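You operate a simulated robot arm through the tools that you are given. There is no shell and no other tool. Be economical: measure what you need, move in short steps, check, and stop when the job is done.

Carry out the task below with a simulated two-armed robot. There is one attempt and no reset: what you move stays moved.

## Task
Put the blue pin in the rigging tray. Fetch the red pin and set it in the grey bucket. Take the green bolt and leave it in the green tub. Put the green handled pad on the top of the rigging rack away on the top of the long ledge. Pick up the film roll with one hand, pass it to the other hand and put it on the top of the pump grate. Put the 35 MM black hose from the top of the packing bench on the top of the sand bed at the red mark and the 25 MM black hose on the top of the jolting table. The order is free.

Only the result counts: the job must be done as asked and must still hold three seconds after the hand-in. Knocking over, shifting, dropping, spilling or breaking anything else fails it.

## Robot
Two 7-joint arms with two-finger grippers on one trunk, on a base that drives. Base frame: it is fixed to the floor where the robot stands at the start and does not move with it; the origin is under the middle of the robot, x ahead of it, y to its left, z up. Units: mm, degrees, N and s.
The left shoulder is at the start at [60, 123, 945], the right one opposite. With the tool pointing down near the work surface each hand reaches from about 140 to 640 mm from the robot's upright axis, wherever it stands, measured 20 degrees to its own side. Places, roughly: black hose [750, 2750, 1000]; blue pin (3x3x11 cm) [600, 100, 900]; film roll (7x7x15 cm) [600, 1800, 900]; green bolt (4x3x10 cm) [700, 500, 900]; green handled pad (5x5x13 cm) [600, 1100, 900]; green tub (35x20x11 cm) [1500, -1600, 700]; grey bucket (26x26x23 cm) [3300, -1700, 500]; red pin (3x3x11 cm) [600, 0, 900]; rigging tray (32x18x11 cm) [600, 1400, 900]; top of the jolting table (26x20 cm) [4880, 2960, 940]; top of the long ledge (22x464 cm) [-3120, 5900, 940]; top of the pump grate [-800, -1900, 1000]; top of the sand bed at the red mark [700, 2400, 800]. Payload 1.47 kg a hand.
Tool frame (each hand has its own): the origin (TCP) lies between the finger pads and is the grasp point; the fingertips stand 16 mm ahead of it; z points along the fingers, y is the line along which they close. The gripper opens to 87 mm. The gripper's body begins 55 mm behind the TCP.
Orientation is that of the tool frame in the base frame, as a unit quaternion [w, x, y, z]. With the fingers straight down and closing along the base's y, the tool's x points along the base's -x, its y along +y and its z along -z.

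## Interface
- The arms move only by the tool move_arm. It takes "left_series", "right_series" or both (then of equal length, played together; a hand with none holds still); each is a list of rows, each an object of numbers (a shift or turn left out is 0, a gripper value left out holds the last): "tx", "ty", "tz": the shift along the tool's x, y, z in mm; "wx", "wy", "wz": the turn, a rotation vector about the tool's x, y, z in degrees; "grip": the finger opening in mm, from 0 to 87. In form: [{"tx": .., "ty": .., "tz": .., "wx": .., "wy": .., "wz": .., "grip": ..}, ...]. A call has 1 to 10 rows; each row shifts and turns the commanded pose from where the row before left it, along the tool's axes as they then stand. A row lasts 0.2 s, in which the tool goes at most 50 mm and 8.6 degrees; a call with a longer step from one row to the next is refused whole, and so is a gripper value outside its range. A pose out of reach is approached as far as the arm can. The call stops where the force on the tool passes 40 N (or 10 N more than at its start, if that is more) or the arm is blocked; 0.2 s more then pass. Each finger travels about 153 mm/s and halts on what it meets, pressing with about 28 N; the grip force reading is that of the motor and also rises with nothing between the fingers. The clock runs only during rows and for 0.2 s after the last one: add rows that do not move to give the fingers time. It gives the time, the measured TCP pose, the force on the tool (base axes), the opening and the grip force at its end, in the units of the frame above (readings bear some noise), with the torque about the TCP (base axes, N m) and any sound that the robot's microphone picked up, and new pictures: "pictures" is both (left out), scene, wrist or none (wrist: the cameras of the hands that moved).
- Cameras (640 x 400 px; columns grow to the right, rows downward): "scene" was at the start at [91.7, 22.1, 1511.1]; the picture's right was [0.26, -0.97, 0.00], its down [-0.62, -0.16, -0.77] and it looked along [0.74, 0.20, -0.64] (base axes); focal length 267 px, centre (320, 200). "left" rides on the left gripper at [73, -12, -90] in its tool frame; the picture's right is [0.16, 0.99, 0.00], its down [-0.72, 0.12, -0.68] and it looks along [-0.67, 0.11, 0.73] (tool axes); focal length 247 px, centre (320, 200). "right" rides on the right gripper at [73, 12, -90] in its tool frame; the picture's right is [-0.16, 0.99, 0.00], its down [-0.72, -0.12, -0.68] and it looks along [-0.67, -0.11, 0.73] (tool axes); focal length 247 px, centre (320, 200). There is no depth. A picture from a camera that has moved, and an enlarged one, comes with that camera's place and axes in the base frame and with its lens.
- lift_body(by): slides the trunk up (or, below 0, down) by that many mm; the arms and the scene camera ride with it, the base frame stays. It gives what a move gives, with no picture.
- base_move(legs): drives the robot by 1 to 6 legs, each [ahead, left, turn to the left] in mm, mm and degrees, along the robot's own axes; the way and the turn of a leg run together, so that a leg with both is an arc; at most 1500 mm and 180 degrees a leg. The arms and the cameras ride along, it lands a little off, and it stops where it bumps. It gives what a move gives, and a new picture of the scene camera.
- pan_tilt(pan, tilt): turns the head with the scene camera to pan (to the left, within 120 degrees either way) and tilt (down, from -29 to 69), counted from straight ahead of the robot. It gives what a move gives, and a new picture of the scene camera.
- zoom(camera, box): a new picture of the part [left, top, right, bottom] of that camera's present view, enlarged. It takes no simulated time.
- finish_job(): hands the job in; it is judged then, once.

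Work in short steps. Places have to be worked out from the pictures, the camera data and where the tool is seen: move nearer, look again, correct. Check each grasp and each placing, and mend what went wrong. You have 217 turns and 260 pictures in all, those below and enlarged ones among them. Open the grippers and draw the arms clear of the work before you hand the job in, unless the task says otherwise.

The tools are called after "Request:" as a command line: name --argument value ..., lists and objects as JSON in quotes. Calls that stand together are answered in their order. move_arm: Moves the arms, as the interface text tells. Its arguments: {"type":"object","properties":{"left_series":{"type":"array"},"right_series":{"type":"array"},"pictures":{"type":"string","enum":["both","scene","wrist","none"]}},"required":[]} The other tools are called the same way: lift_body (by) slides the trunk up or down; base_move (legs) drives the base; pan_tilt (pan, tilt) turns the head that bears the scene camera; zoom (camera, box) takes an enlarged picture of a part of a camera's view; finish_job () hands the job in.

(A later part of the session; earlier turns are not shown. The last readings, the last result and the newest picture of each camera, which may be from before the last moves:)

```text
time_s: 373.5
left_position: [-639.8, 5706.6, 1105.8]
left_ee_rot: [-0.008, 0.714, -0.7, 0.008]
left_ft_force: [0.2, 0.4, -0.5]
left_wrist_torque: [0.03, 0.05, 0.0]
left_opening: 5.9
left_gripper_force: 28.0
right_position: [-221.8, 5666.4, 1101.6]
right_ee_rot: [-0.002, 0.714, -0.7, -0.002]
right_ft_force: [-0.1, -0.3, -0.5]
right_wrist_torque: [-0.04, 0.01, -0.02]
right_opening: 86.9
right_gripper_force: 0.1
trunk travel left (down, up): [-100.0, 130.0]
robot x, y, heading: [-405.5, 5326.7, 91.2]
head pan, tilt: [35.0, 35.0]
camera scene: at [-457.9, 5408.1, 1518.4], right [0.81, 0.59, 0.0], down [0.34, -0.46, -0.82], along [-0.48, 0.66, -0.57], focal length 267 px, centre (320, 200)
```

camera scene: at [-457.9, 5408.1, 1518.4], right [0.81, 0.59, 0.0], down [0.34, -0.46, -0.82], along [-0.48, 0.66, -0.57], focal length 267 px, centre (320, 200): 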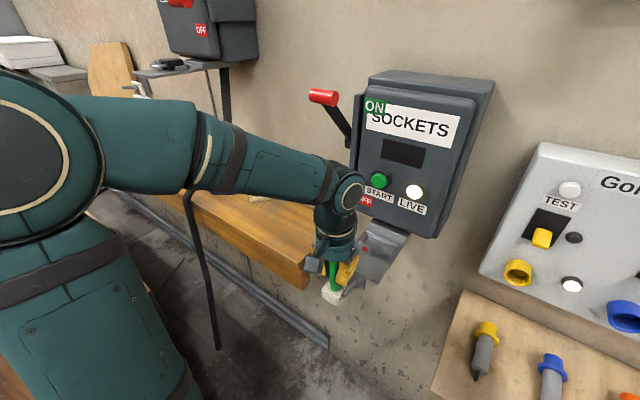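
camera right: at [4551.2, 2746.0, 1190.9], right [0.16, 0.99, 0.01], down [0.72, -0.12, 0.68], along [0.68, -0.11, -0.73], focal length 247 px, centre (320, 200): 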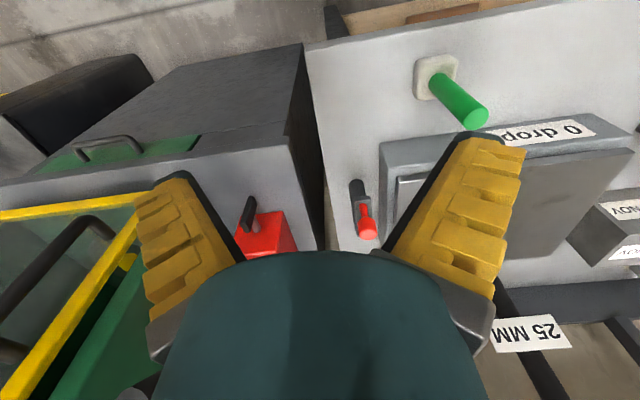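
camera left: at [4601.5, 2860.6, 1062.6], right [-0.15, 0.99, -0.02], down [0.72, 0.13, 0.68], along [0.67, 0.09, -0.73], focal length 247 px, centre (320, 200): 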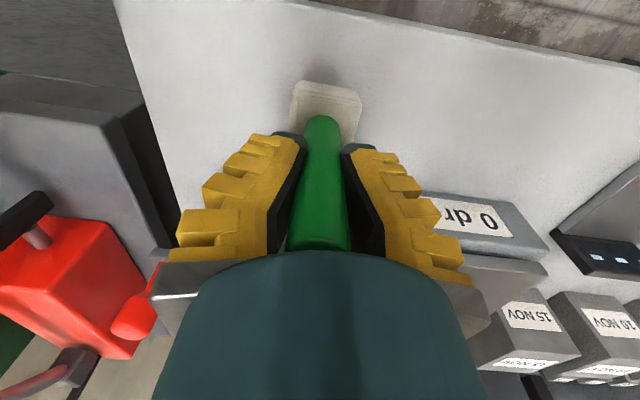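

Ledge top z≈940, front edge y≈5785, right end x≈−768; a red lever (z≈1404) hangs nearby, so I stay low. Lowering to z≈1060 and moving the pad over the free spot (−870,5870).

Request:
move_arm --left_series '[{"tz": 45}, {"tx": -27, "ty": 38}, {"tx": -27, "ty": 38}, {"tx": -27, "ty": 38}, {"tx": -27, "ty": 38}, {"tx": -27, "ty": 38}, {"tx": -27, "ty": 38}, {}]' --pictures "both"

```text
time_s: 373.9
left_position: [-639.4, 5707.5, 1076.3]
left_ee_rot: [-0.008, 0.713, -0.701, 0.006]
left_ft_force: [-1.5, -4.4, 23.4]
left_wrist_torque: [-0.33, -0.74, -0.18]
left_opening: 6.0
left_gripper_force: 27.4
right_position: [-221.5, 5666.3, 1102.4]
right_ee_rot: [0.0, 0.714, -0.7, -0.004]
right_ft_force: [0.5, 0.4, -0.7]
right_wrist_torque: [0.01, -0.01, 0.01]
right_opening: 86.8
right_gripper_force: 0.0
trunk travel left (down, up): [-100.0, 130.0]
robot x, y, heading: [-402.4, 5324.6, 91.5]
head pan, tilt: [35.0, 35.0]
stopped in row 1 (left hand): the force on the tool passed its limit at 92 N (the readings are from after the stop); the commanded pose is now the measured one
camera scene: at [-457.2, 5406.1, 1518.8], right [0.81, 0.59, 0.0], down [0.34, -0.46, -0.82], along [-0.48, 0.66, -0.57], focal length 267 px, centre (320, 200)
camera left: at [-629.4, 5634.7, 1165.3], right [-0.98, -0.18, -0.02], down [-0.14, 0.72, 0.68], along [-0.11, 0.67, -0.73], focal length 247 px, centre (320, 200)
```

scene: 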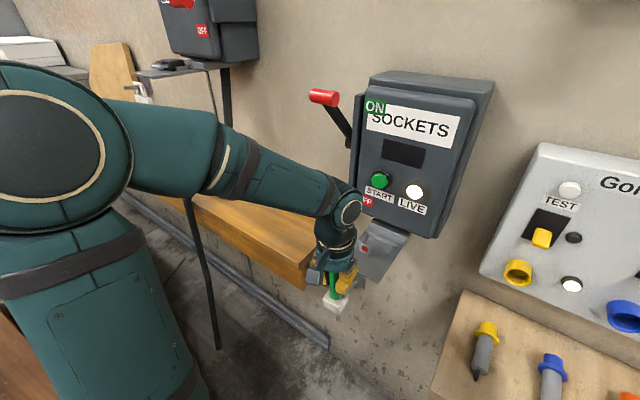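
left: 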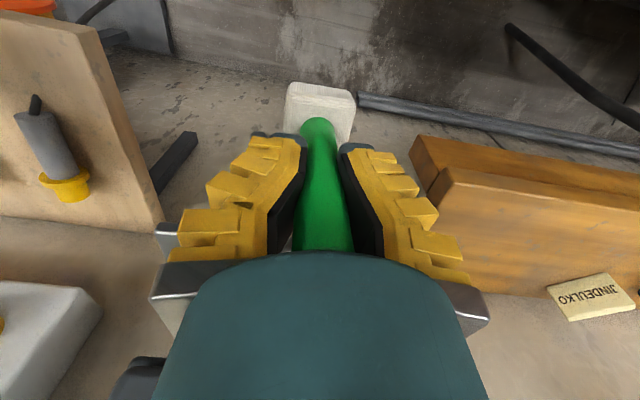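

The hand came down on the SOCKETS box's bracket. I raise straight back up, move left away from it first, and only then lower.

Request:
move_arm --left_series '[{"tz": -20}, {"tz": -20}, {"ty": 40}, {"ty": 40}, {"ty": 40}, {}]' --pictures "scene"

```text
time_s: 375.3
left_position: [-762.5, 5705.3, 1112.2]
left_ee_rot: [-0.007, 0.714, -0.7, 0.007]
left_ft_force: [-0.2, -1.1, -0.4]
left_wrist_torque: [-0.02, -0.01, -0.02]
left_opening: 5.7
left_gripper_force: 27.9
right_position: [-221.4, 5667.2, 1102.3]
right_ee_rot: [0.001, 0.713, -0.701, -0.004]
right_ft_force: [0.2, 0.6, -0.1]
right_wrist_torque: [0.01, 0.04, 0.01]
right_opening: 87.1
right_gripper_force: 0.0
trunk travel left (down, up): [-100.0, 130.0]
robot x, y, heading: [-402.4, 5329.5, 91.4]
head pan, tilt: [35.0, 35.0]
camera scene: at [-457.4, 5408.0, 1518.4], right [0.81, 0.59, 0.0], down [0.34, -0.46, -0.82], along [-0.48, 0.66, -0.57], focal length 267 px, centre (320, 200)
```

scene: 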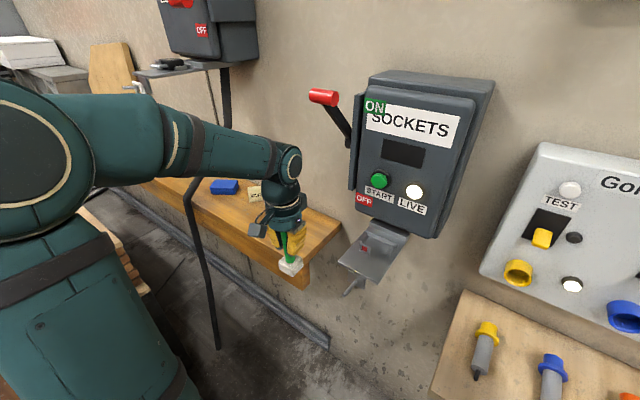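

Clear of the bracket. Lowering to ≈1068, then moving over the ledge to (−880,5868).

Request:
move_arm --left_series '[{"tz": 22}, {"tz": 22}, {"ty": 40, "tx": -20}, {"ty": 40, "tx": -25}, {"ty": 35, "tx": -30}, {"tx": -45}, {"tx": -43}, {}]' --pictures "both"

```text
time_s: 377.1
left_position: [-877.9, 5867.8, 1065.0]
left_ee_rot: [-0.008, 0.714, -0.7, 0.006]
left_ft_force: [0.2, 0.2, -0.8]
left_wrist_torque: [0.01, 0.03, 0.01]
left_opening: 5.8
left_gripper_force: 27.5
right_position: [-222.0, 5665.2, 1101.1]
right_ee_rot: [-0.001, 0.714, -0.7, -0.003]
right_ft_force: [-0.3, -0.6, -0.4]
right_wrist_torque: [0.01, -0.01, 0.0]
right_opening: 86.9
right_gripper_force: 0.1
trunk travel left (down, up): [-100.0, 130.0]
robot x, y, heading: [-407.1, 5327.9, 91.2]
head pan, tilt: [35.0, 35.0]
camera scene: at [-457.7, 5407.1, 1518.5], right [0.81, 0.59, 0.0], down [0.34, -0.46, -0.82], along [-0.48, 0.66, -0.57], focal length 267 px, centre (320, 200)
camera left: at [-867.5, 5794.7, 1155.0], right [-0.98, -0.18, -0.02], down [-0.14, 0.72, 0.68], along [-0.11, 0.67, -0.73], focal length 247 px, centre (320, 200)
```

scene: 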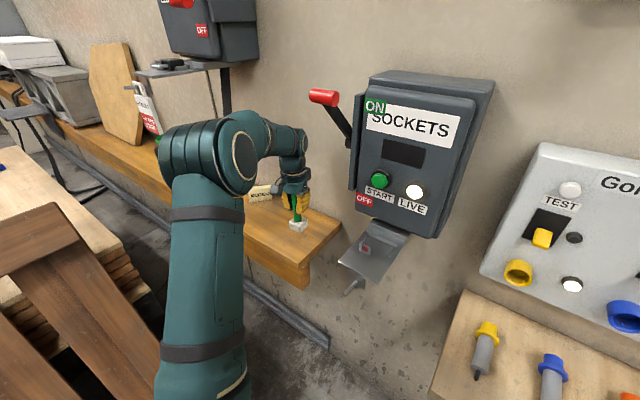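
left: 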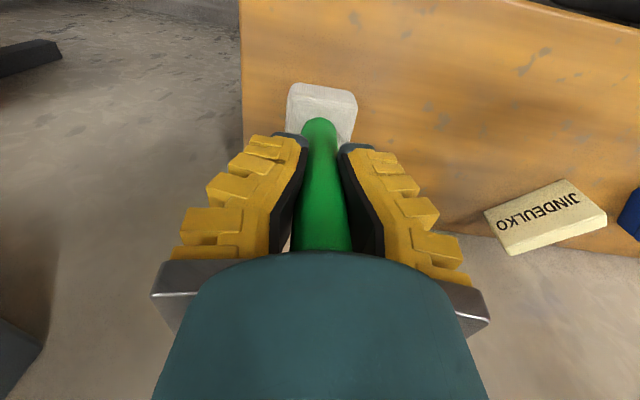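

Directly over the free part of the ledge. Lowering in small steps to contact.

Request:
move_arm --left_series '[{"tz": 10}, {"tz": 6}, {"tz": 5}, {"tz": 5}, {"tz": 5}, {"tz": 5}, {"tz": 5}]' --pictures "none"

```text
time_s: 378.7
left_position: [-877.2, 5866.5, 1025.2]
left_ee_rot: [-0.008, 0.714, -0.7, 0.006]
left_ft_force: [0.7, -0.1, 2.7]
left_wrist_torque: [-0.03, 0.01, -0.04]
left_opening: 6.1
left_gripper_force: 28.2
right_position: [-221.8, 5666.9, 1102.1]
right_ee_rot: [-0.001, 0.714, -0.7, -0.003]
right_ft_force: [0.5, -0.1, 0.0]
right_wrist_torque: [0.01, -0.04, -0.01]
right_opening: 86.7
right_gripper_force: 0.1
trunk travel left (down, up): [-100.0, 130.0]
robot x, y, heading: [-406.7, 5325.8, 91.2]
head pan, tilt: [35.0, 35.0]
```

Contact is just starting (2.7 N). Two more millimetres, then release and rise.

Request:
move_arm --left_series '[{"tz": 2}, {}, {"grip": 40}, {"grip": 80}, {}, {"tz": -40}, {"tz": -45}, {"tz": -20}, {}]' --pictures "wrist"

```text
time_s: 380.7
left_position: [-880.4, 5868.1, 1126.9]
left_ee_rot: [-0.007, 0.714, -0.7, 0.007]
left_ft_force: [0.5, -0.3, 0.3]
left_wrist_torque: [0.02, 0.02, 0.0]
left_opening: 81.7
left_gripper_force: 1.9
right_position: [-221.3, 5666.1, 1101.4]
right_ee_rot: [-0.001, 0.715, -0.7, -0.003]
right_ft_force: [-0.1, 0.2, -0.2]
right_wrist_torque: [0.02, -0.02, 0.02]
right_opening: 87.0
right_gripper_force: 0.1
trunk travel left (down, up): [-100.0, 130.0]
robot x, y, heading: [-404.4, 5322.2, 91.3]
head pan, tilt: [35.0, 35.0]
camera left: at [-869.2, 5794.6, 1216.7], right [-0.98, -0.18, -0.02], down [-0.14, 0.72, 0.68], along [-0.11, 0.67, -0.73], focal length 247 px, centre (320, 200)
```

left: 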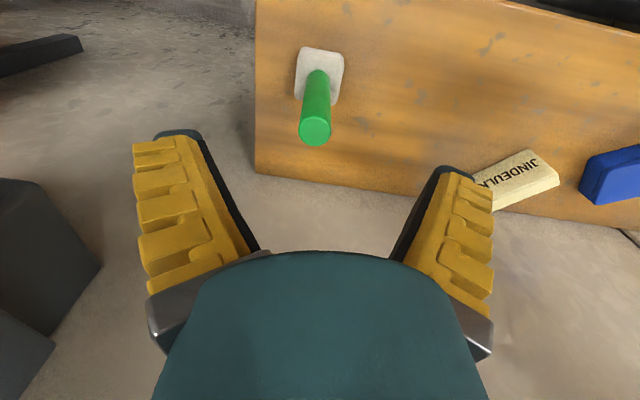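

Pad stands on the ledge. Withdrawing the hand, backing off, turning to +x and returning to the packing bench.

Request:
move_arm --left_series '[{"tx": 45}, {"tx": 45}, {"tx": 45}, {"tx": 45}, {"ty": -30, "tx": 20, "grip": 87}, {"ty": -40, "tx": 20}]' --pictures "none"

Request:
base_move --legs '[[-600, 0, -1], [0, 0, -90], [0, -1500, 0], [0, -440, 0]]'

Request:
pan_tilt --pan 0 --tilt 40

```text
time_s: 382.1
left_position: [-805.4, 5646.8, 1127.3]
left_ee_rot: [-0.008, 0.714, -0.7, 0.006]
left_ft_force: [-0.1, 0.1, -0.9]
left_wrist_torque: [0.0, -0.02, 0.02]
left_opening: 86.9
left_gripper_force: 0.0
right_position: [-221.6, 5665.0, 1102.1]
right_ee_rot: [-0.001, 0.714, -0.7, -0.004]
right_ft_force: [-0.6, 0.1, 0.0]
right_wrist_torque: [0.02, -0.01, -0.03]
right_opening: 87.0
right_gripper_force: 0.2
trunk travel left (down, up): [-100.0, 130.0]
robot x, y, heading: [-403.8, 5326.1, 91.3]
head pan, tilt: [35.0, 35.0]
```

```text
time_s: 406.3
left_position: [-87.7, 3167.9, 1128.2]
left_ee_rot: [0.0, 0.008, 1.0, -0.01]
left_ft_force: [0.3, -0.7, -0.1]
left_wrist_torque: [0.01, -0.04, 0.0]
left_opening: 87.2
left_gripper_force: 0.2
right_position: [-89.5, 2584.0, 1102.0]
right_ee_rot: [0.003, 0.006, 1.0, 0.002]
right_ft_force: [0.7, -0.2, -0.5]
right_wrist_torque: [0.02, -0.02, -0.02]
right_opening: 87.0
right_gripper_force: 0.0
trunk travel left (down, up): [-100.0, 130.0]
robot x, y, heading: [-423.3, 2776.1, -0.9]
head pan, tilt: [35.0, 35.0]
camera scene: at [-341.4, 2828.4, 1518.4], right [0.56, -0.83, 0.0], down [-0.47, -0.32, -0.82], along [0.68, 0.46, -0.57], focal length 267 px, centre (320, 200)
```

scene: 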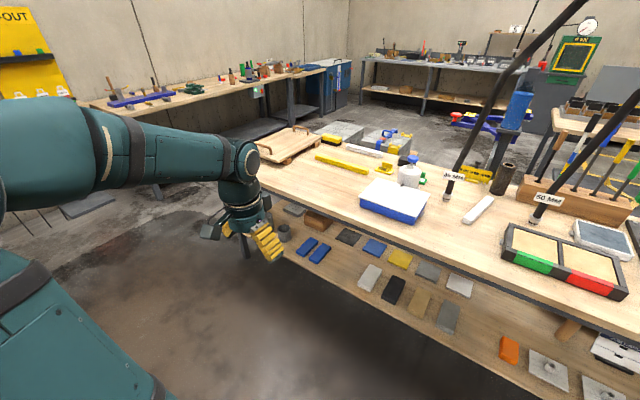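

```text
time_s: 407.3
left_position: [-89.8, 3167.8, 1127.0]
left_ee_rot: [0.0, 0.008, 1.0, -0.009]
left_ft_force: [0.3, 0.5, 0.4]
left_wrist_torque: [0.02, 0.02, 0.02]
left_opening: 86.9
left_gripper_force: 0.1
right_position: [-90.1, 2583.8, 1103.0]
right_ee_rot: [0.003, 0.007, 1.0, 0.002]
right_ft_force: [-0.1, -0.5, 0.9]
right_wrist_torque: [0.01, 0.0, -0.03]
right_opening: 86.8
right_gripper_force: 0.1
trunk travel left (down, up): [-100.0, 130.0]
robot x, y, heading: [-424.1, 2780.0, -0.8]
head pan, tilt: [0.0, 40.0]
camera scene: at [-329.2, 2778.1, 1510.8], right [-0.01, -1.0, 0.0], down [-0.64, 0.01, -0.77], along [0.77, -0.01, -0.64], focal length 267 px, centre (320, 200)
```

scene: 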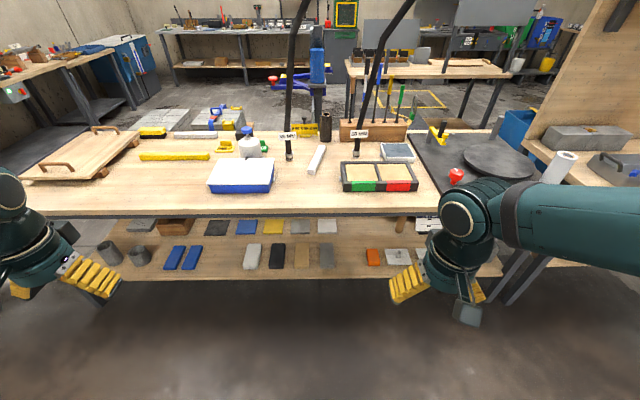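

Back in front of the packing bench; the 35 MM base is at about (880,2929), the red sand field at about (700,2412). I tilt the left hand 50° in free space and extend it to grip height.

Request:
move_arm --left_series '[{"tx": -45}, {"tx": -45}, {"tx": -40}, {"wy": -8.3}, {"wy": -8.3}, {"wy": -8.3}, {"wy": -8.3}, {"wy": -8.3}, {"wy": -8.5}]' --pictures "none"

Request:
move_arm --left_series '[{"tx": 1.7, "ty": -23.8, "tz": 37.5}, {"tx": 1.7, "ty": -23.8, "tz": 37.5}, {"tx": 1.7, "ty": -23.8, "tz": 37.5}, {"tx": 1.7, "ty": -23.8, "tz": 37.5}, {"tx": 1.7, "ty": -23.8, "tz": 37.5}, {"tx": 1.7, "ty": -23.8, "tz": 37.5}, {"tx": 1.7, "ty": -23.8, "tz": 37.5}, {"tx": 1.7, "ty": -23.8, "tz": 37.5}, {"tx": 1.7, "ty": -23.8, "tz": 37.5}, {"tx": 1.7, "ty": -23.8, "tz": 37.5}]' --pictures "scene"

```text
time_s: 409.3
left_position: [40.2, 3168.0, 1127.6]
left_ee_rot: [0.424, 0.002, 0.906, -0.011]
left_ft_force: [-1.1, 0.8, -0.3]
left_wrist_torque: [-0.03, -0.03, -0.03]
left_opening: 86.8
left_gripper_force: 0.1
right_position: [-90.5, 2584.6, 1102.7]
right_ee_rot: [0.004, 0.007, 1.0, 0.002]
right_ft_force: [0.7, 0.0, -0.2]
right_wrist_torque: [-0.01, -0.03, -0.04]
right_opening: 86.9
right_gripper_force: 0.0
trunk travel left (down, up): [-100.0, 130.0]
robot x, y, heading: [-428.1, 2779.4, -0.7]
head pan, tilt: [0.0, 40.0]
```

```text
time_s: 411.5
left_position: [278.9, 2955.6, 883.0]
left_ee_rot: [0.424, 0.003, 0.906, -0.012]
left_ft_force: [-0.6, -0.3, -0.7]
left_wrist_torque: [-0.01, -0.05, 0.01]
left_opening: 86.7
left_gripper_force: 0.1
left hand out of reach, approached as far as the arm can: row 9, 10
right_position: [-89.7, 2583.6, 1101.1]
right_ee_rot: [0.003, 0.008, 1.0, 0.001]
right_ft_force: [1.0, 0.3, -0.4]
right_wrist_torque: [0.01, -0.02, -0.01]
right_opening: 87.0
right_gripper_force: 0.2
trunk travel left (down, up): [-100.0, 130.0]
robot x, y, heading: [-424.5, 2778.5, -0.8]
head pan, tilt: [0.0, 40.0]
camera scene: at [-329.0, 2777.9, 1510.9], right [-0.01, -1.0, 0.0], down [-0.64, 0.01, -0.77], along [0.77, -0.01, -0.64], focal length 267 px, centre (320, 200)
```

scene: 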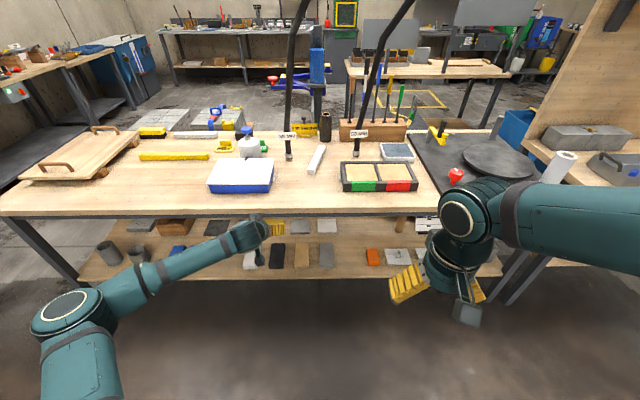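

Reach limits at about 705 mm ahead with 50°. Tilting to about 70° should gain some reach; trying it here in free space.

Request:
move_arm --left_series '[{"wy": -6.6}, {"wy": -6.6}, {"wy": -6.6}, {"tz": 18, "tx": -1}, {"tz": 20, "tx": -1}, {"tz": 20, "tx": -1}, {}]' --pictures "none"

```text
time_s: 413.1
left_position: [314.0, 2974.4, 874.2]
left_ee_rot: [0.571, 0.001, 0.821, -0.013]
left_ft_force: [-0.1, -0.2, 0.2]
left_wrist_torque: [0.01, -0.01, 0.03]
left_opening: 87.2
left_gripper_force: 0.0
left hand out of reach, approached as far as the arm can: row 5, 6
right_position: [-89.1, 2584.2, 1102.1]
right_ee_rot: [0.002, 0.007, 1.0, 0.001]
right_ft_force: [0.1, 0.5, 0.3]
right_wrist_torque: [-0.04, 0.0, -0.01]
right_opening: 86.9
right_gripper_force: 0.0
trunk travel left (down, up): [-100.0, 130.0]
robot x, y, heading: [-427.5, 2777.9, -0.7]
head pan, tilt: [0.0, 40.0]
```

Tilt 70° gives 741 mm reach at z 874. Raising 35 mm to pass beside the white box, then driving to a pre-grasp in front of the 35 MM hose.

Request:
move_arm --left_series '[{"tx": -33, "tz": -12}, {}]' --pictures "none"

Request:
base_move --legs '[[0, -54, 0.7], [470, 0, 0]]'

Request:
zoom --camera "left" --box '[0, 0, 640, 400]'

```text
time_s: 413.7
left_position: [312.7, 2976.5, 907.9]
left_ee_rot: [0.573, 0.0, 0.82, -0.012]
left_ft_force: [-0.3, -0.3, -0.2]
left_wrist_torque: [0.01, 0.0, -0.01]
left_opening: 87.0
left_gripper_force: 0.1
right_position: [-90.3, 2583.6, 1101.6]
right_ee_rot: [0.003, 0.007, 1.0, 0.002]
right_ft_force: [0.3, -0.5, -0.2]
right_wrist_torque: [-0.01, 0.03, 0.02]
right_opening: 87.2
right_gripper_force: 0.0
trunk travel left (down, up): [-100.0, 130.0]
robot x, y, heading: [-426.0, 2779.9, -0.8]
head pan, tilt: [0.0, 40.0]
```

```text
time_s: 417.2
left_position: [782.6, 2925.0, 907.9]
left_ee_rot: [0.573, -0.002, 0.82, -0.01]
left_ft_force: [-0.6, 0.7, -0.3]
left_wrist_torque: [0.02, -0.01, 0.0]
left_opening: 87.1
left_gripper_force: 0.1
right_position: [381.9, 2530.4, 1101.9]
right_ee_rot: [0.003, 0.004, 1.0, 0.001]
right_ft_force: [0.2, 0.1, 0.6]
right_wrist_torque: [-0.02, 0.02, 0.0]
right_opening: 86.9
right_gripper_force: 0.0
trunk travel left (down, up): [-100.0, 130.0]
robot x, y, heading: [43.7, 2723.2, -0.6]
head pan, tilt: [0.0, 40.0]
camera scene: at [141.2, 2722.8, 1510.8], right [-0.01, -1.0, 0.0], down [-0.64, 0.0, -0.77], along [0.77, -0.01, -0.64], focal length 267 px, centre (320, 200)
```

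scene: 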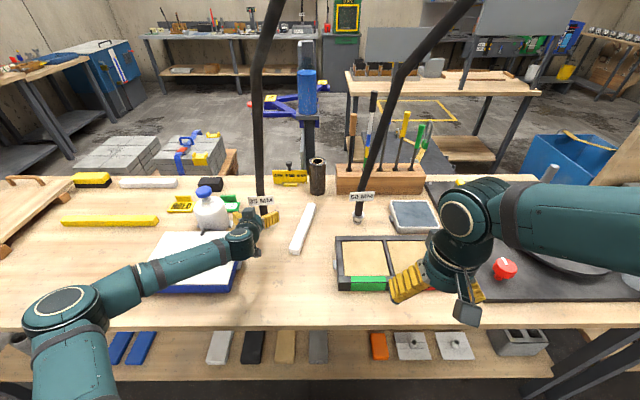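

```text
1.00 times, centred on (320, 200) of left (not enlarged: the box is as wide or as high as the picture)
camera zoom: at [672.6, 2914.1, 870.6], right [-0.05, 0.98, -0.17], down [-0.39, 0.14, 0.91], along [0.92, 0.11, 0.38], focal length 247 px, centre (320, 200)
```

zoom: 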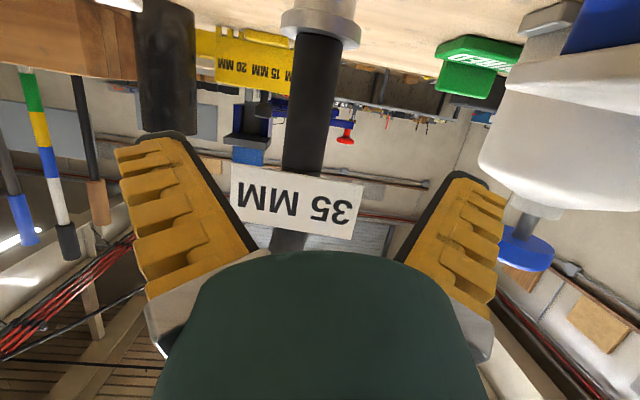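

The tag reads 35 MM, hose at y≈2922. Lowering to grip height, then driving 60 ahead for another look.

Request:
move_arm --left_series '[{"tx": 17, "tz": 6.5}, {"tx": 14, "tz": 5}, {}]' --pictures "none"

Request:
base_move --legs '[[60, 0, 0.6]]'

Request:
zoom --camera "left" --box '[0, 0, 640, 400]'

```text
time_s: 418.0
left_position: [780.8, 2924.9, 874.5]
left_ee_rot: [0.572, -0.002, 0.82, -0.011]
left_ft_force: [0.4, 0.2, -0.4]
left_wrist_torque: [0.01, 0.01, -0.02]
left_opening: 86.9
left_gripper_force: 0.0
right_position: [381.2, 2530.1, 1102.4]
right_ee_rot: [0.003, 0.003, 1.0, 0.002]
right_ft_force: [0.6, -0.1, 0.0]
right_wrist_torque: [0.02, 0.04, 0.01]
right_opening: 86.8
right_gripper_force: 0.2
trunk travel left (down, up): [-100.0, 130.0]
robot x, y, heading: [47.0, 2721.8, -0.5]
head pan, tilt: [0.0, 40.0]
```

```text
time_s: 419.0
left_position: [840.7, 2931.8, 875.1]
left_ee_rot: [0.571, -0.006, 0.821, -0.008]
left_ft_force: [0.6, 0.0, -0.4]
left_wrist_torque: [0.01, -0.01, -0.02]
left_opening: 87.2
left_gripper_force: 0.1
right_position: [444.1, 2533.8, 1102.2]
right_ee_rot: [0.002, -0.003, 1.0, 0.002]
right_ft_force: [-0.5, -1.2, 0.8]
right_wrist_torque: [-0.01, 0.03, 0.02]
right_opening: 86.7
right_gripper_force: 0.1
trunk travel left (down, up): [-100.0, 130.0]
robot x, y, heading: [107.7, 2719.3, 0.1]
head pan, tilt: [0.0, 40.0]
camera scene: at [202.2, 2723.8, 1510.7], right [0.0, -1.0, 0.0], down [-0.64, 0.0, -0.77], along [0.77, 0.0, -0.64], focal length 267 px, centre (320, 200)
```

scene: 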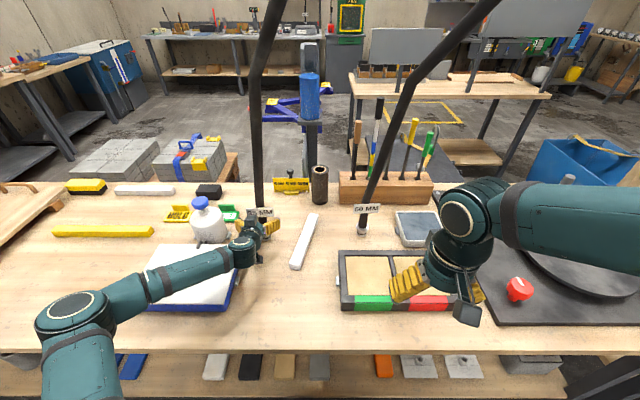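

```text
1.00 times, centred on (320, 200) of left (not enlarged: the box is as wide or as high as the picture)
camera zoom: at [731.1, 2920.1, 837.0], right [-0.06, 0.98, -0.17], down [-0.39, 0.13, 0.91], along [0.92, 0.12, 0.37], focal length 247 px, centre (320, 200)
```

zoom: 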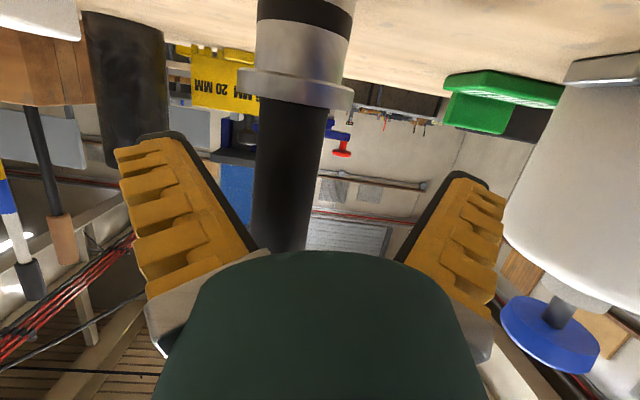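

By size change, the stub is at about (846,2917), already between the fingers but 14 mm to the right. Centring on it, then closing.

Request:
move_arm --left_series '[{"ty": -7, "tz": 4}, {"ty": -7, "tz": 2}, {}, {"grip": 60}, {"grip": 40}, {"grip": 20}, {"grip": 0}, {"grip": 0}, {}]' --pictures "wrist"

```text
time_s: 421.0
left_position: [836.0, 2926.9, 877.3]
left_ee_rot: [0.573, -0.006, 0.82, -0.009]
left_ft_force: [-1.8, -1.0, 2.7]
left_wrist_torque: [-0.01, 0.1, 0.02]
left_opening: 19.1
left_gripper_force: 28.5
left hand out of reach, approached as far as the arm can: row 1, 2
right_position: [442.8, 2533.6, 1102.3]
right_ee_rot: [0.004, -0.002, 1.0, 0.002]
right_ft_force: [0.8, 0.0, -1.2]
right_wrist_torque: [0.02, 0.03, 0.0]
right_opening: 87.2
right_gripper_force: 0.1
trunk travel left (down, up): [-100.0, 130.0]
robot x, y, heading: [105.9, 2723.8, 0.3]
head pan, tilt: [0.0, 40.0]
camera left: at [726.5, 2914.8, 839.8], right [-0.05, 0.98, -0.17], down [-0.39, 0.13, 0.91], along [0.92, 0.12, 0.38], focal length 247 px, centre (320, 200)
```

left: 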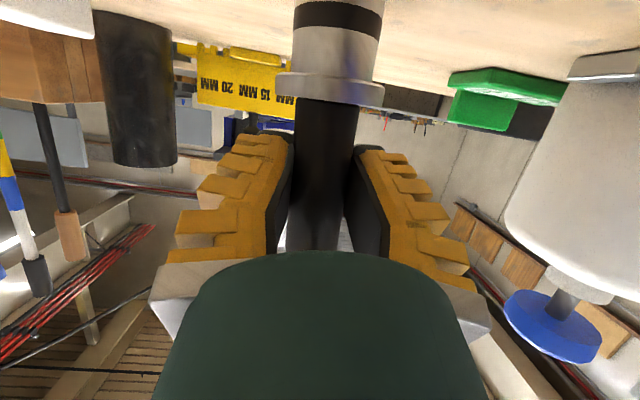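

35 MM hose gripped. Lifting it straight up, then backing out and strafing toward the sand bed.

Request:
move_arm --left_series '[{"tx": -9, "tz": -3.5}, {"tx": -20, "tz": -7.5}, {"tx": -35, "tz": -13}, {"tx": -40, "tz": -15}, {}]' --pictures "wrist"

Request:
base_move --legs '[[-310, 0, 0], [0, -510, -0.2]]'

```text
time_s: 422.2
left_position: [837.5, 2929.4, 988.6]
left_ee_rot: [0.572, -0.005, 0.82, -0.009]
left_ft_force: [-0.5, -0.4, -2.8]
left_wrist_torque: [-0.05, 0.04, -0.04]
left_opening: 18.1
left_gripper_force: 28.0
right_position: [443.0, 2535.0, 1102.0]
right_ee_rot: [0.002, -0.002, 1.0, 0.001]
right_ft_force: [0.1, 0.2, 0.6]
right_wrist_torque: [-0.01, -0.03, -0.03]
right_opening: 87.1
right_gripper_force: 0.1
trunk travel left (down, up): [-100.0, 130.0]
robot x, y, heading: [104.7, 2725.3, 0.1]
head pan, tilt: [0.0, 40.0]
camera left: at [727.5, 2917.3, 950.8], right [-0.06, 0.98, -0.17], down [-0.39, 0.13, 0.91], along [0.92, 0.12, 0.37], focal length 247 px, centre (320, 200)
```

left: 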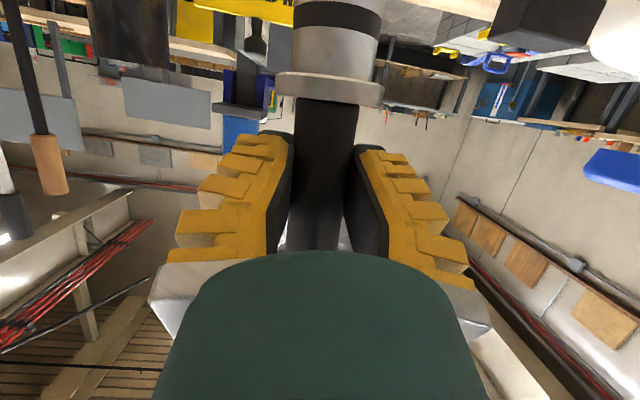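

```text
time_s: 428.9
left_position: [527.8, 2415.6, 988.1]
left_ee_rot: [0.573, -0.005, 0.819, -0.008]
left_ft_force: [-2.0, -0.2, -2.9]
left_wrist_torque: [-0.01, 0.0, -0.01]
left_opening: 18.5
left_gripper_force: 28.4
right_position: [133.0, 2020.0, 1101.3]
right_ee_rot: [0.003, 0.0, 1.0, 0.001]
right_ft_force: [1.1, 0.3, -1.2]
right_wrist_torque: [0.04, -0.05, 0.02]
right_opening: 86.8
right_gripper_force: 0.1
trunk travel left (down, up): [-100.0, 130.0]
robot x, y, heading: [-203.1, 2209.3, 0.2]
head pan, tilt: [0.0, 40.0]
camera scene: at [-108.8, 2210.9, 1510.8], right [0.0, -1.0, 0.0], down [-0.64, 0.0, -0.77], along [0.77, 0.0, -0.64], focal length 267 px, centre (320, 200)
```

scene: 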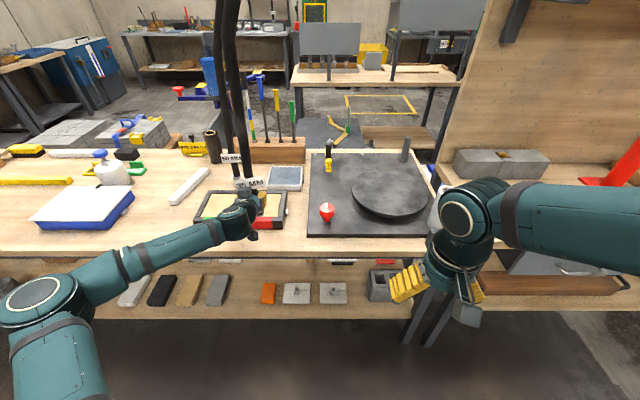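

Red field centre re-measured at ≈ (708,2432). Driving ahead 173 and 14 left to bring the hose above it.

Request:
base_move --legs '[[173, 14, -0.2]]'

Request:
zoom --camera "left" --box '[160, 0, 480, 200]'

Request:
zoom --camera "scene" --box '[130, 150, 370, 300]'

```text
time_s: 430.4
left_position: [701.3, 2427.3, 987.2]
left_ee_rot: [0.572, -0.004, 0.82, -0.009]
left_ft_force: [-0.3, -0.4, -3.3]
left_wrist_torque: [0.01, 0.05, 0.01]
left_opening: 18.3
left_gripper_force: 27.8
right_position: [306.5, 2032.9, 1101.7]
right_ee_rot: [0.002, 0.001, 1.0, 0.002]
right_ft_force: [-0.1, 0.8, -0.1]
right_wrist_torque: [0.03, 0.04, 0.01]
right_opening: 87.0
right_gripper_force: 0.0
trunk travel left (down, up): [-100.0, 130.0]
robot x, y, heading: [-30.9, 2224.1, -0.2]
head pan, tilt: [0.0, 40.0]
camera scene: at [65.3, 2224.8, 1510.7], right [0.0, -1.0, 0.0], down [-0.64, 0.0, -0.77], along [0.77, 0.0, -0.64], focal length 267 px, centre (320, 200)
```

scene: 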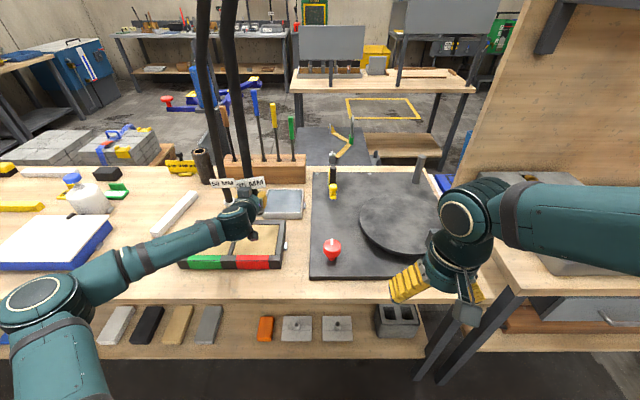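

```text
2.00 times, centred on (320, 100) of left
camera zoom: at [592.2, 2415.7, 950.0], right [-0.05, 0.98, -0.17], down [-0.39, 0.14, 0.91], along [0.92, 0.11, 0.37], focal length 494 px, centre (320, 400)
```

zoom: 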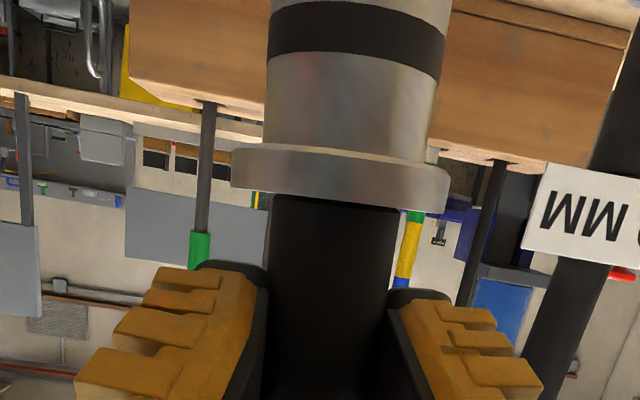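

```text
2.67 times, centred on (250, 225) of scene
camera zoom: at [65.3, 2224.8, 1510.7], right [0.0, -1.0, 0.0], down [-0.64, 0.0, -0.77], along [0.77, 0.0, -0.64], focal length 711 px, centre (507, 133)
```

zoom: 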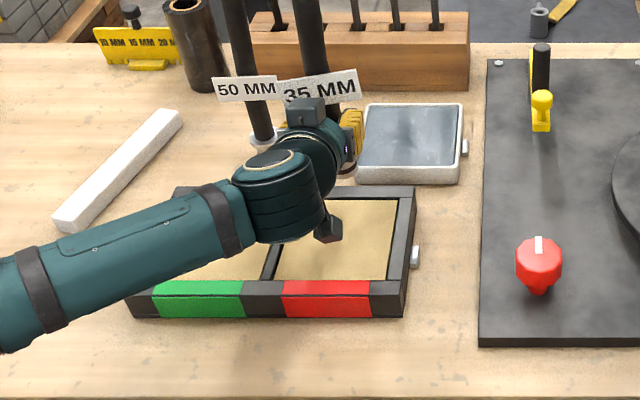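

The red compartment spans x 625–768, y 2376–2521, so I shift 18 mm left and lower most of the way.

Request:
move_arm --left_series '[{"ty": 18}, {"tx": 23.5, "tz": 8.6}, {"tx": 23.5, "tz": 8.6}, {"tx": 14, "tz": 5.1}, {"tx": 4.7, "tz": 1.7}, {}]' --pictures "both"

```text
time_s: 431.8
left_position: [701.3, 2444.9, 919.5]
left_ee_rot: [0.574, -0.004, 0.819, -0.008]
left_ft_force: [2.0, -0.1, 5.4]
left_wrist_torque: [0.09, -0.19, -0.04]
left_opening: 18.3
left_gripper_force: 27.5
right_position: [305.2, 2033.5, 1102.5]
right_ee_rot: [0.003, 0.001, 1.0, 0.001]
right_ft_force: [-0.5, 0.1, 0.1]
right_wrist_torque: [-0.01, -0.01, -0.02]
right_opening: 86.8
right_gripper_force: 0.0
trunk travel left (down, up): [-100.0, 130.0]
robot x, y, heading: [-27.5, 2227.5, -0.1]
head pan, tilt: [0.0, 40.0]
camera scene: at [63.3, 2224.5, 1510.9], right [0.0, -1.0, 0.0], down [-0.64, 0.0, -0.77], along [0.77, 0.0, -0.64], focal length 267 px, centre (320, 200)
camera left: at [591.0, 2432.4, 881.5], right [-0.05, 0.98, -0.17], down [-0.39, 0.13, 0.91], along [0.92, 0.11, 0.38], focal length 247 px, centre (320, 200)
```

scene: 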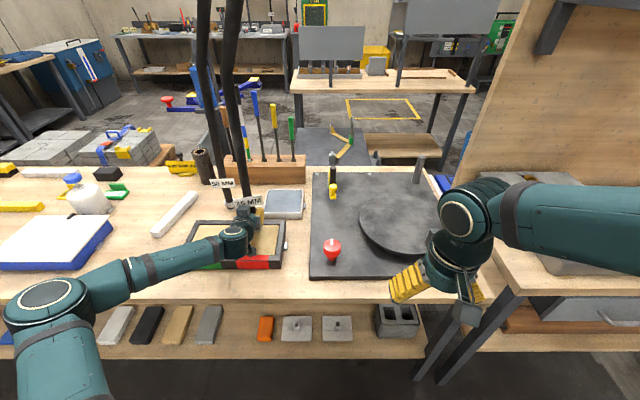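
left: 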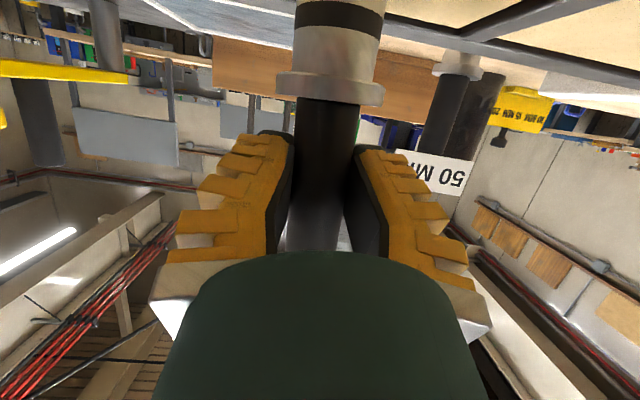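

Contact is felt (≈8 N change) with the hose upright. Opening only partway first to see whether it stands.

Request:
move_arm --left_series '[{"tx": -1, "tz": -0.3}, {"grip": 30}, {"grip": 45}, {}, {}]' --pictures "both"

```text
time_s: 433.0
left_position: [701.4, 2444.4, 919.5]
left_ee_rot: [0.572, -0.004, 0.82, -0.01]
left_ft_force: [0.0, 0.4, -0.6]
left_wrist_torque: [-0.01, -0.01, -0.03]
left_opening: 50.4
left_gripper_force: 3.8
right_position: [305.2, 2034.0, 1102.1]
right_ee_rot: [0.003, 0.001, 1.0, 0.003]
right_ft_force: [0.4, -0.4, -0.8]
right_wrist_torque: [0.0, 0.01, 0.0]
right_opening: 86.9
right_gripper_force: 0.0
trunk travel left (down, up): [-100.0, 130.0]
robot x, y, heading: [-32.7, 2223.2, -0.3]
head pan, tilt: [0.0, 40.0]
camera scene: at [63.7, 2224.7, 1510.8], right [0.0, -1.0, 0.0], down [-0.64, 0.0, -0.77], along [0.77, 0.0, -0.64], focal length 267 px, centre (320, 200)
camera left: at [590.8, 2432.4, 881.4], right [-0.05, 0.98, -0.17], down [-0.39, 0.14, 0.91], along [0.92, 0.11, 0.38], focal length 247 px, centre (320, 200)
```

scene: 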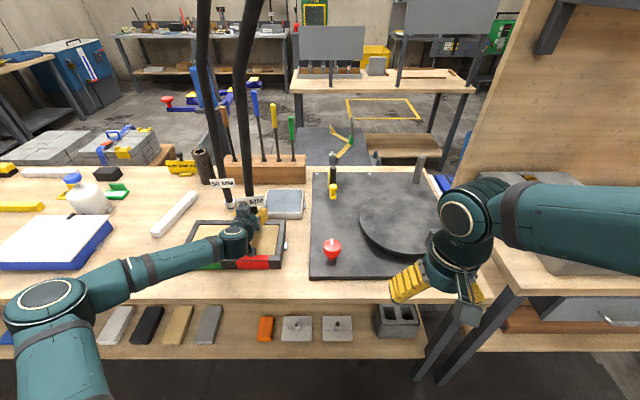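
left: 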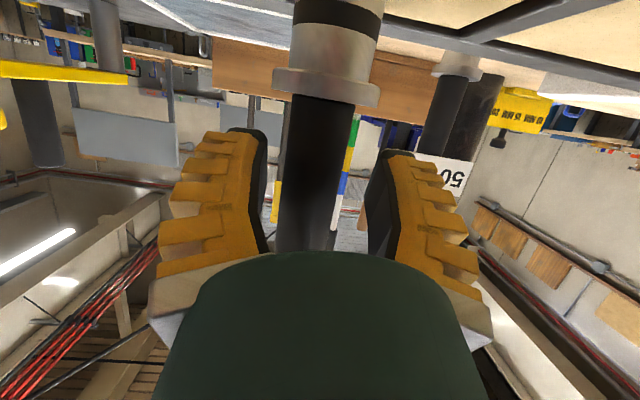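

It stands on its own with the fingers apart. Opening fully and retreating 25 mm, checking again.

Request:
move_arm --left_series '[{"grip": 87}, {}, {"tz": -8, "tx": 3}, {"tz": -15, "tx": 5.5}, {}]' --pictures "wrist"

```text
time_s: 434.2
left_position: [674.8, 2444.1, 919.2]
left_ee_rot: [0.573, -0.004, 0.82, -0.009]
left_ft_force: [-0.3, 0.1, 0.6]
left_wrist_torque: [-0.01, 0.0, 0.0]
left_opening: 87.1
left_gripper_force: 0.2
right_position: [306.1, 2034.0, 1102.1]
right_ee_rot: [0.002, 0.001, 1.0, 0.001]
right_ft_force: [0.0, 0.4, 0.2]
right_wrist_torque: [0.01, 0.0, 0.04]
right_opening: 87.2
right_gripper_force: 0.0
trunk travel left (down, up): [-100.0, 130.0]
robot x, y, heading: [-28.4, 2223.4, -0.2]
head pan, tilt: [0.0, 40.0]
camera left: at [566.7, 2432.3, 880.9], right [-0.05, 0.98, -0.17], down [-0.39, 0.13, 0.91], along [0.92, 0.11, 0.38], focal length 247 px, centre (320, 200)
```

left: 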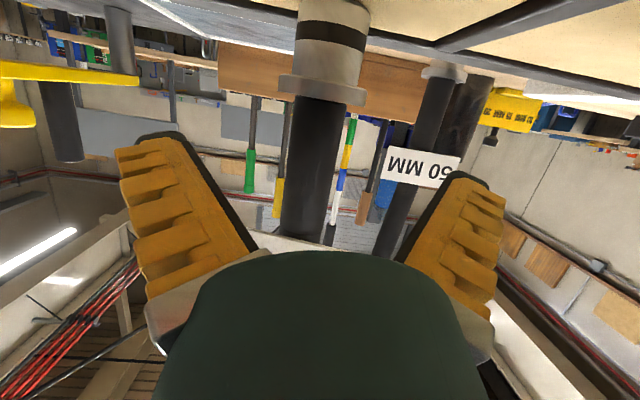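

Still standing. Retreating the rest of the way.

Request:
move_arm --left_series '[{"tz": -20, "tx": 7}, {"tz": -28, "tx": 10}, {"tz": -38, "tx": 14}, {"tz": -38, "tx": 14}, {}]' --pictures "both"

```text
time_s: 435.4
left_position: [544.1, 2445.5, 919.6]
left_ee_rot: [0.572, -0.004, 0.82, -0.009]
left_ft_force: [-0.2, 0.3, -0.1]
left_wrist_torque: [0.02, 0.01, 0.0]
left_opening: 86.9
left_gripper_force: 0.1
right_position: [306.1, 2035.1, 1101.9]
right_ee_rot: [0.003, 0.001, 1.0, 0.002]
right_ft_force: [0.2, 0.2, -0.6]
right_wrist_torque: [0.02, 0.0, -0.02]
right_opening: 87.2
right_gripper_force: 0.1
trunk travel left (down, up): [-100.0, 130.0]
robot x, y, heading: [-31.9, 2225.4, -0.3]
head pan, tilt: [0.0, 40.0]
camera scene: at [64.0, 2224.6, 1510.8], right [0.0, -1.0, 0.0], down [-0.64, 0.0, -0.77], along [0.77, 0.0, -0.64], focal length 267 px, centre (320, 200)
camera left: at [434.7, 2432.5, 881.3], right [-0.05, 0.98, -0.17], down [-0.39, 0.13, 0.91], along [0.92, 0.11, 0.38], focal length 247 px, centre (320, 200)
```

scene: 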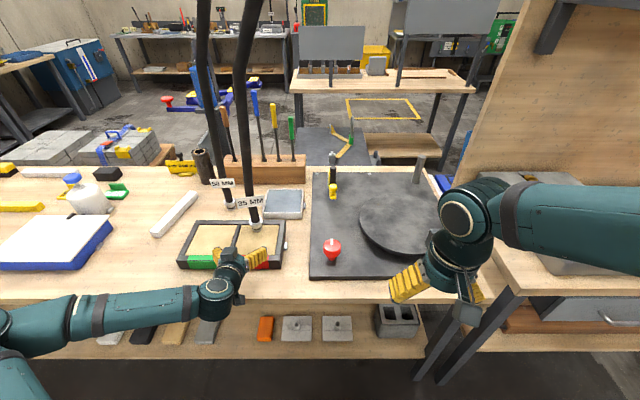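
left: 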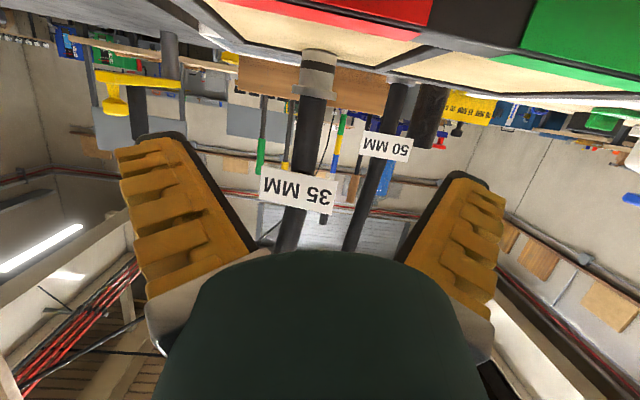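

The hose stands, but its foot looks close to the bed's back rail. Enlarging to check.

Request:
zoom --camera "scene" --box '[170, 180, 330, 280]'

Request:
zoom --camera "left" --box '[220, 0, 460, 150]'

```text
4.00 times, centred on (250, 230) of scene
camera zoom: at [64.0, 2224.6, 1510.8], right [0.0, -1.0, 0.0], down [-0.64, 0.0, -0.77], along [0.77, 0.0, -0.64], focal length 1067 px, centre (600, 80)
```

zoom: 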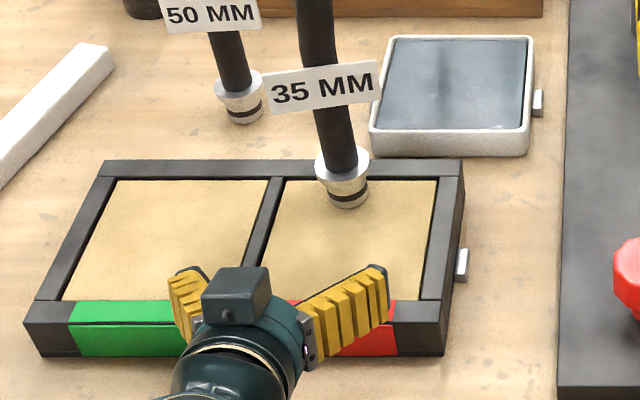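

```text
2.67 times, centred on (340, 75) of left
camera zoom: at [434.7, 2432.5, 881.3], right [-0.05, 0.98, -0.17], down [-0.39, 0.13, 0.91], along [0.92, 0.11, 0.38], focal length 659 px, centre (267, 533)
```

zoom: 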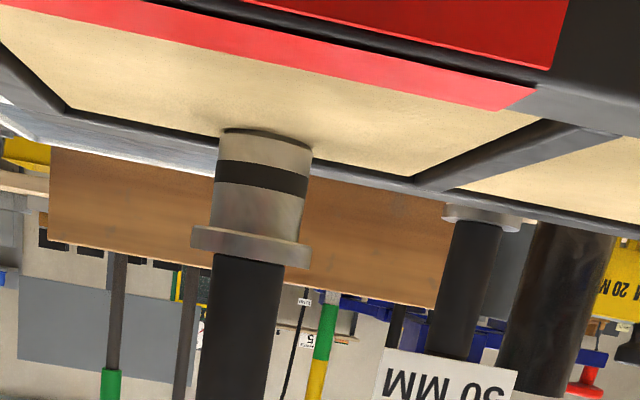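

The hose does stand on the sand in the red field, but near its back edge. I'll re-grip it and shift it about 42 mm toward the centre.

Request:
move_arm --left_series '[{"tz": 40, "tx": -14.7}, {"tz": 40, "tx": -14.7}, {"tz": 40, "tx": -14.7}, {"tz": 20, "tx": -7.4}, {"tz": 14, "tx": -5.1}, {}, {"grip": 50}, {"grip": 20}, {"grip": 0}, {"grip": 0}]' --pictures "wrist"

```text
time_s: 437.6
left_position: [706.6, 2443.8, 919.6]
left_ee_rot: [0.573, -0.004, 0.82, -0.009]
left_ft_force: [-1.8, 0.2, 1.0]
left_wrist_torque: [0.06, 0.14, 0.01]
left_opening: 21.6
left_gripper_force: 28.1
right_position: [304.8, 2034.2, 1102.3]
right_ee_rot: [0.002, 0.001, 1.0, 0.002]
right_ft_force: [-0.1, -0.2, 0.5]
right_wrist_torque: [0.0, 0.0, 0.02]
right_opening: 87.2
right_gripper_force: 0.0
trunk travel left (down, up): [-100.0, 130.0]
robot x, y, heading: [-32.5, 2219.8, -0.1]
head pan, tilt: [0.0, 40.0]
camera left: at [598.0, 2432.2, 882.2], right [-0.05, 0.98, -0.17], down [-0.39, 0.14, 0.91], along [0.92, 0.11, 0.38], focal length 247 px, centre (320, 200)
```

left: 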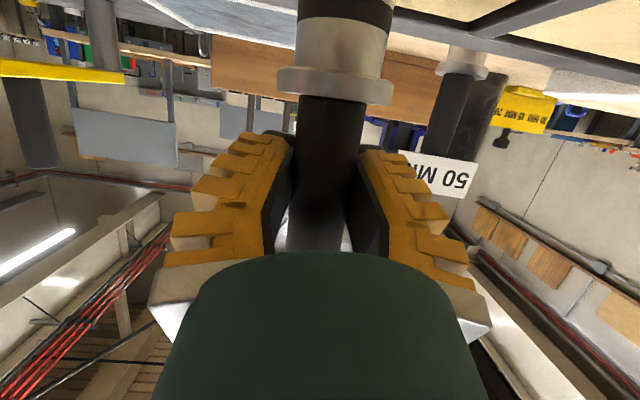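

Gripped. Lifting 12 mm, shifting 42 mm back, lowering to the same height.

Request:
move_arm --left_series '[{"tx": -11.3, "tz": -4.1}, {"tz": -20, "tx": 7.3}, {"tz": -19.4, "tx": 7.2}, {}, {"tx": 5.6, "tz": 2}, {"tx": 2.8, "tz": 1}, {"tx": 1.9, "tz": 0.7}, {}]' --pictures "none"

```text
time_s: 439.4
left_position: [666.5, 2444.3, 919.8]
left_ee_rot: [0.572, -0.004, 0.82, -0.009]
left_ft_force: [0.9, -0.2, -3.0]
left_wrist_torque: [0.01, 0.0, -0.01]
left_opening: 20.3
left_gripper_force: 28.0
right_position: [304.5, 2032.9, 1102.1]
right_ee_rot: [0.002, 0.0, 1.0, 0.001]
right_ft_force: [-0.6, 0.3, 0.2]
right_wrist_torque: [0.01, -0.02, 0.01]
right_opening: 87.2
right_gripper_force: 0.0
trunk travel left (down, up): [-100.0, 130.0]
robot x, y, heading: [-31.8, 2224.8, -0.2]
head pan, tilt: [0.0, 40.0]
```

Still hanging (−3 N). Small steps down until contact.

Request:
move_arm --left_series '[{"tx": 1.4, "tz": 0.5}, {"tx": 1.4, "tz": 0.5}, {}]' --pictures "none"

```text
time_s: 440.2
left_position: [667.6, 2442.8, 917.6]
left_ee_rot: [0.573, -0.004, 0.82, -0.009]
left_ft_force: [1.0, 0.2, 8.3]
left_wrist_torque: [0.09, -0.05, 0.0]
left_opening: 20.6
left_gripper_force: 28.5
right_position: [305.5, 2034.6, 1103.5]
right_ee_rot: [0.002, 0.0, 1.0, 0.002]
right_ft_force: [0.1, 0.5, 0.6]
right_wrist_torque: [-0.03, -0.03, -0.01]
right_opening: 86.8
right_gripper_force: 0.0
trunk travel left (down, up): [-100.0, 130.0]
robot x, y, heading: [-30.7, 2223.3, 0.0]
head pan, tilt: [0.0, 40.0]
```

Contact. Releasing as before: ease up 1 mm, open in stages, and retreat slowly.

Request:
move_arm --left_series '[{"tx": -1, "tz": -0.3}, {"grip": 30}, {"grip": 45}, {}, {"grip": 87}, {}, {}, {"tz": -8, "tx": 3}, {"tz": -15, "tx": 5.5}, {}]' --pictures "wrist"

```text
time_s: 442.4
left_position: [642.5, 2444.8, 918.8]
left_ee_rot: [0.573, -0.005, 0.82, -0.009]
left_ft_force: [0.4, -0.3, 0.3]
left_wrist_torque: [0.01, 0.01, 0.05]
left_opening: 87.1
left_gripper_force: 0.1
right_position: [303.9, 2034.4, 1103.1]
right_ee_rot: [0.002, 0.001, 1.0, 0.002]
right_ft_force: [-0.3, 0.0, -0.3]
right_wrist_torque: [0.01, -0.02, -0.04]
right_opening: 86.8
right_gripper_force: 0.1
trunk travel left (down, up): [-100.0, 130.0]
robot x, y, heading: [-32.9, 2221.9, -0.2]
head pan, tilt: [0.0, 40.0]
camera left: at [532.0, 2432.7, 880.8], right [-0.05, 0.98, -0.17], down [-0.39, 0.14, 0.91], along [0.92, 0.11, 0.38], focal length 247 px, centre (320, 200)
```

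left: 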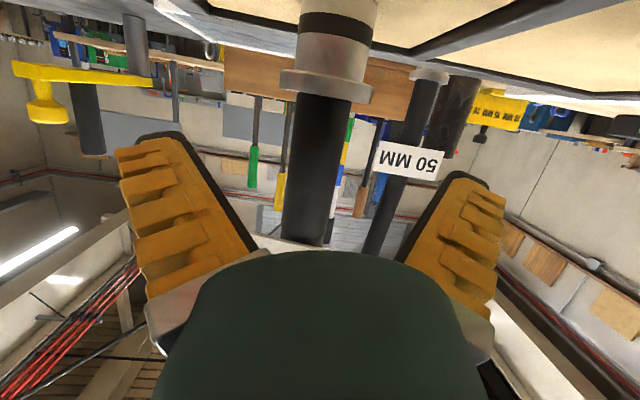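

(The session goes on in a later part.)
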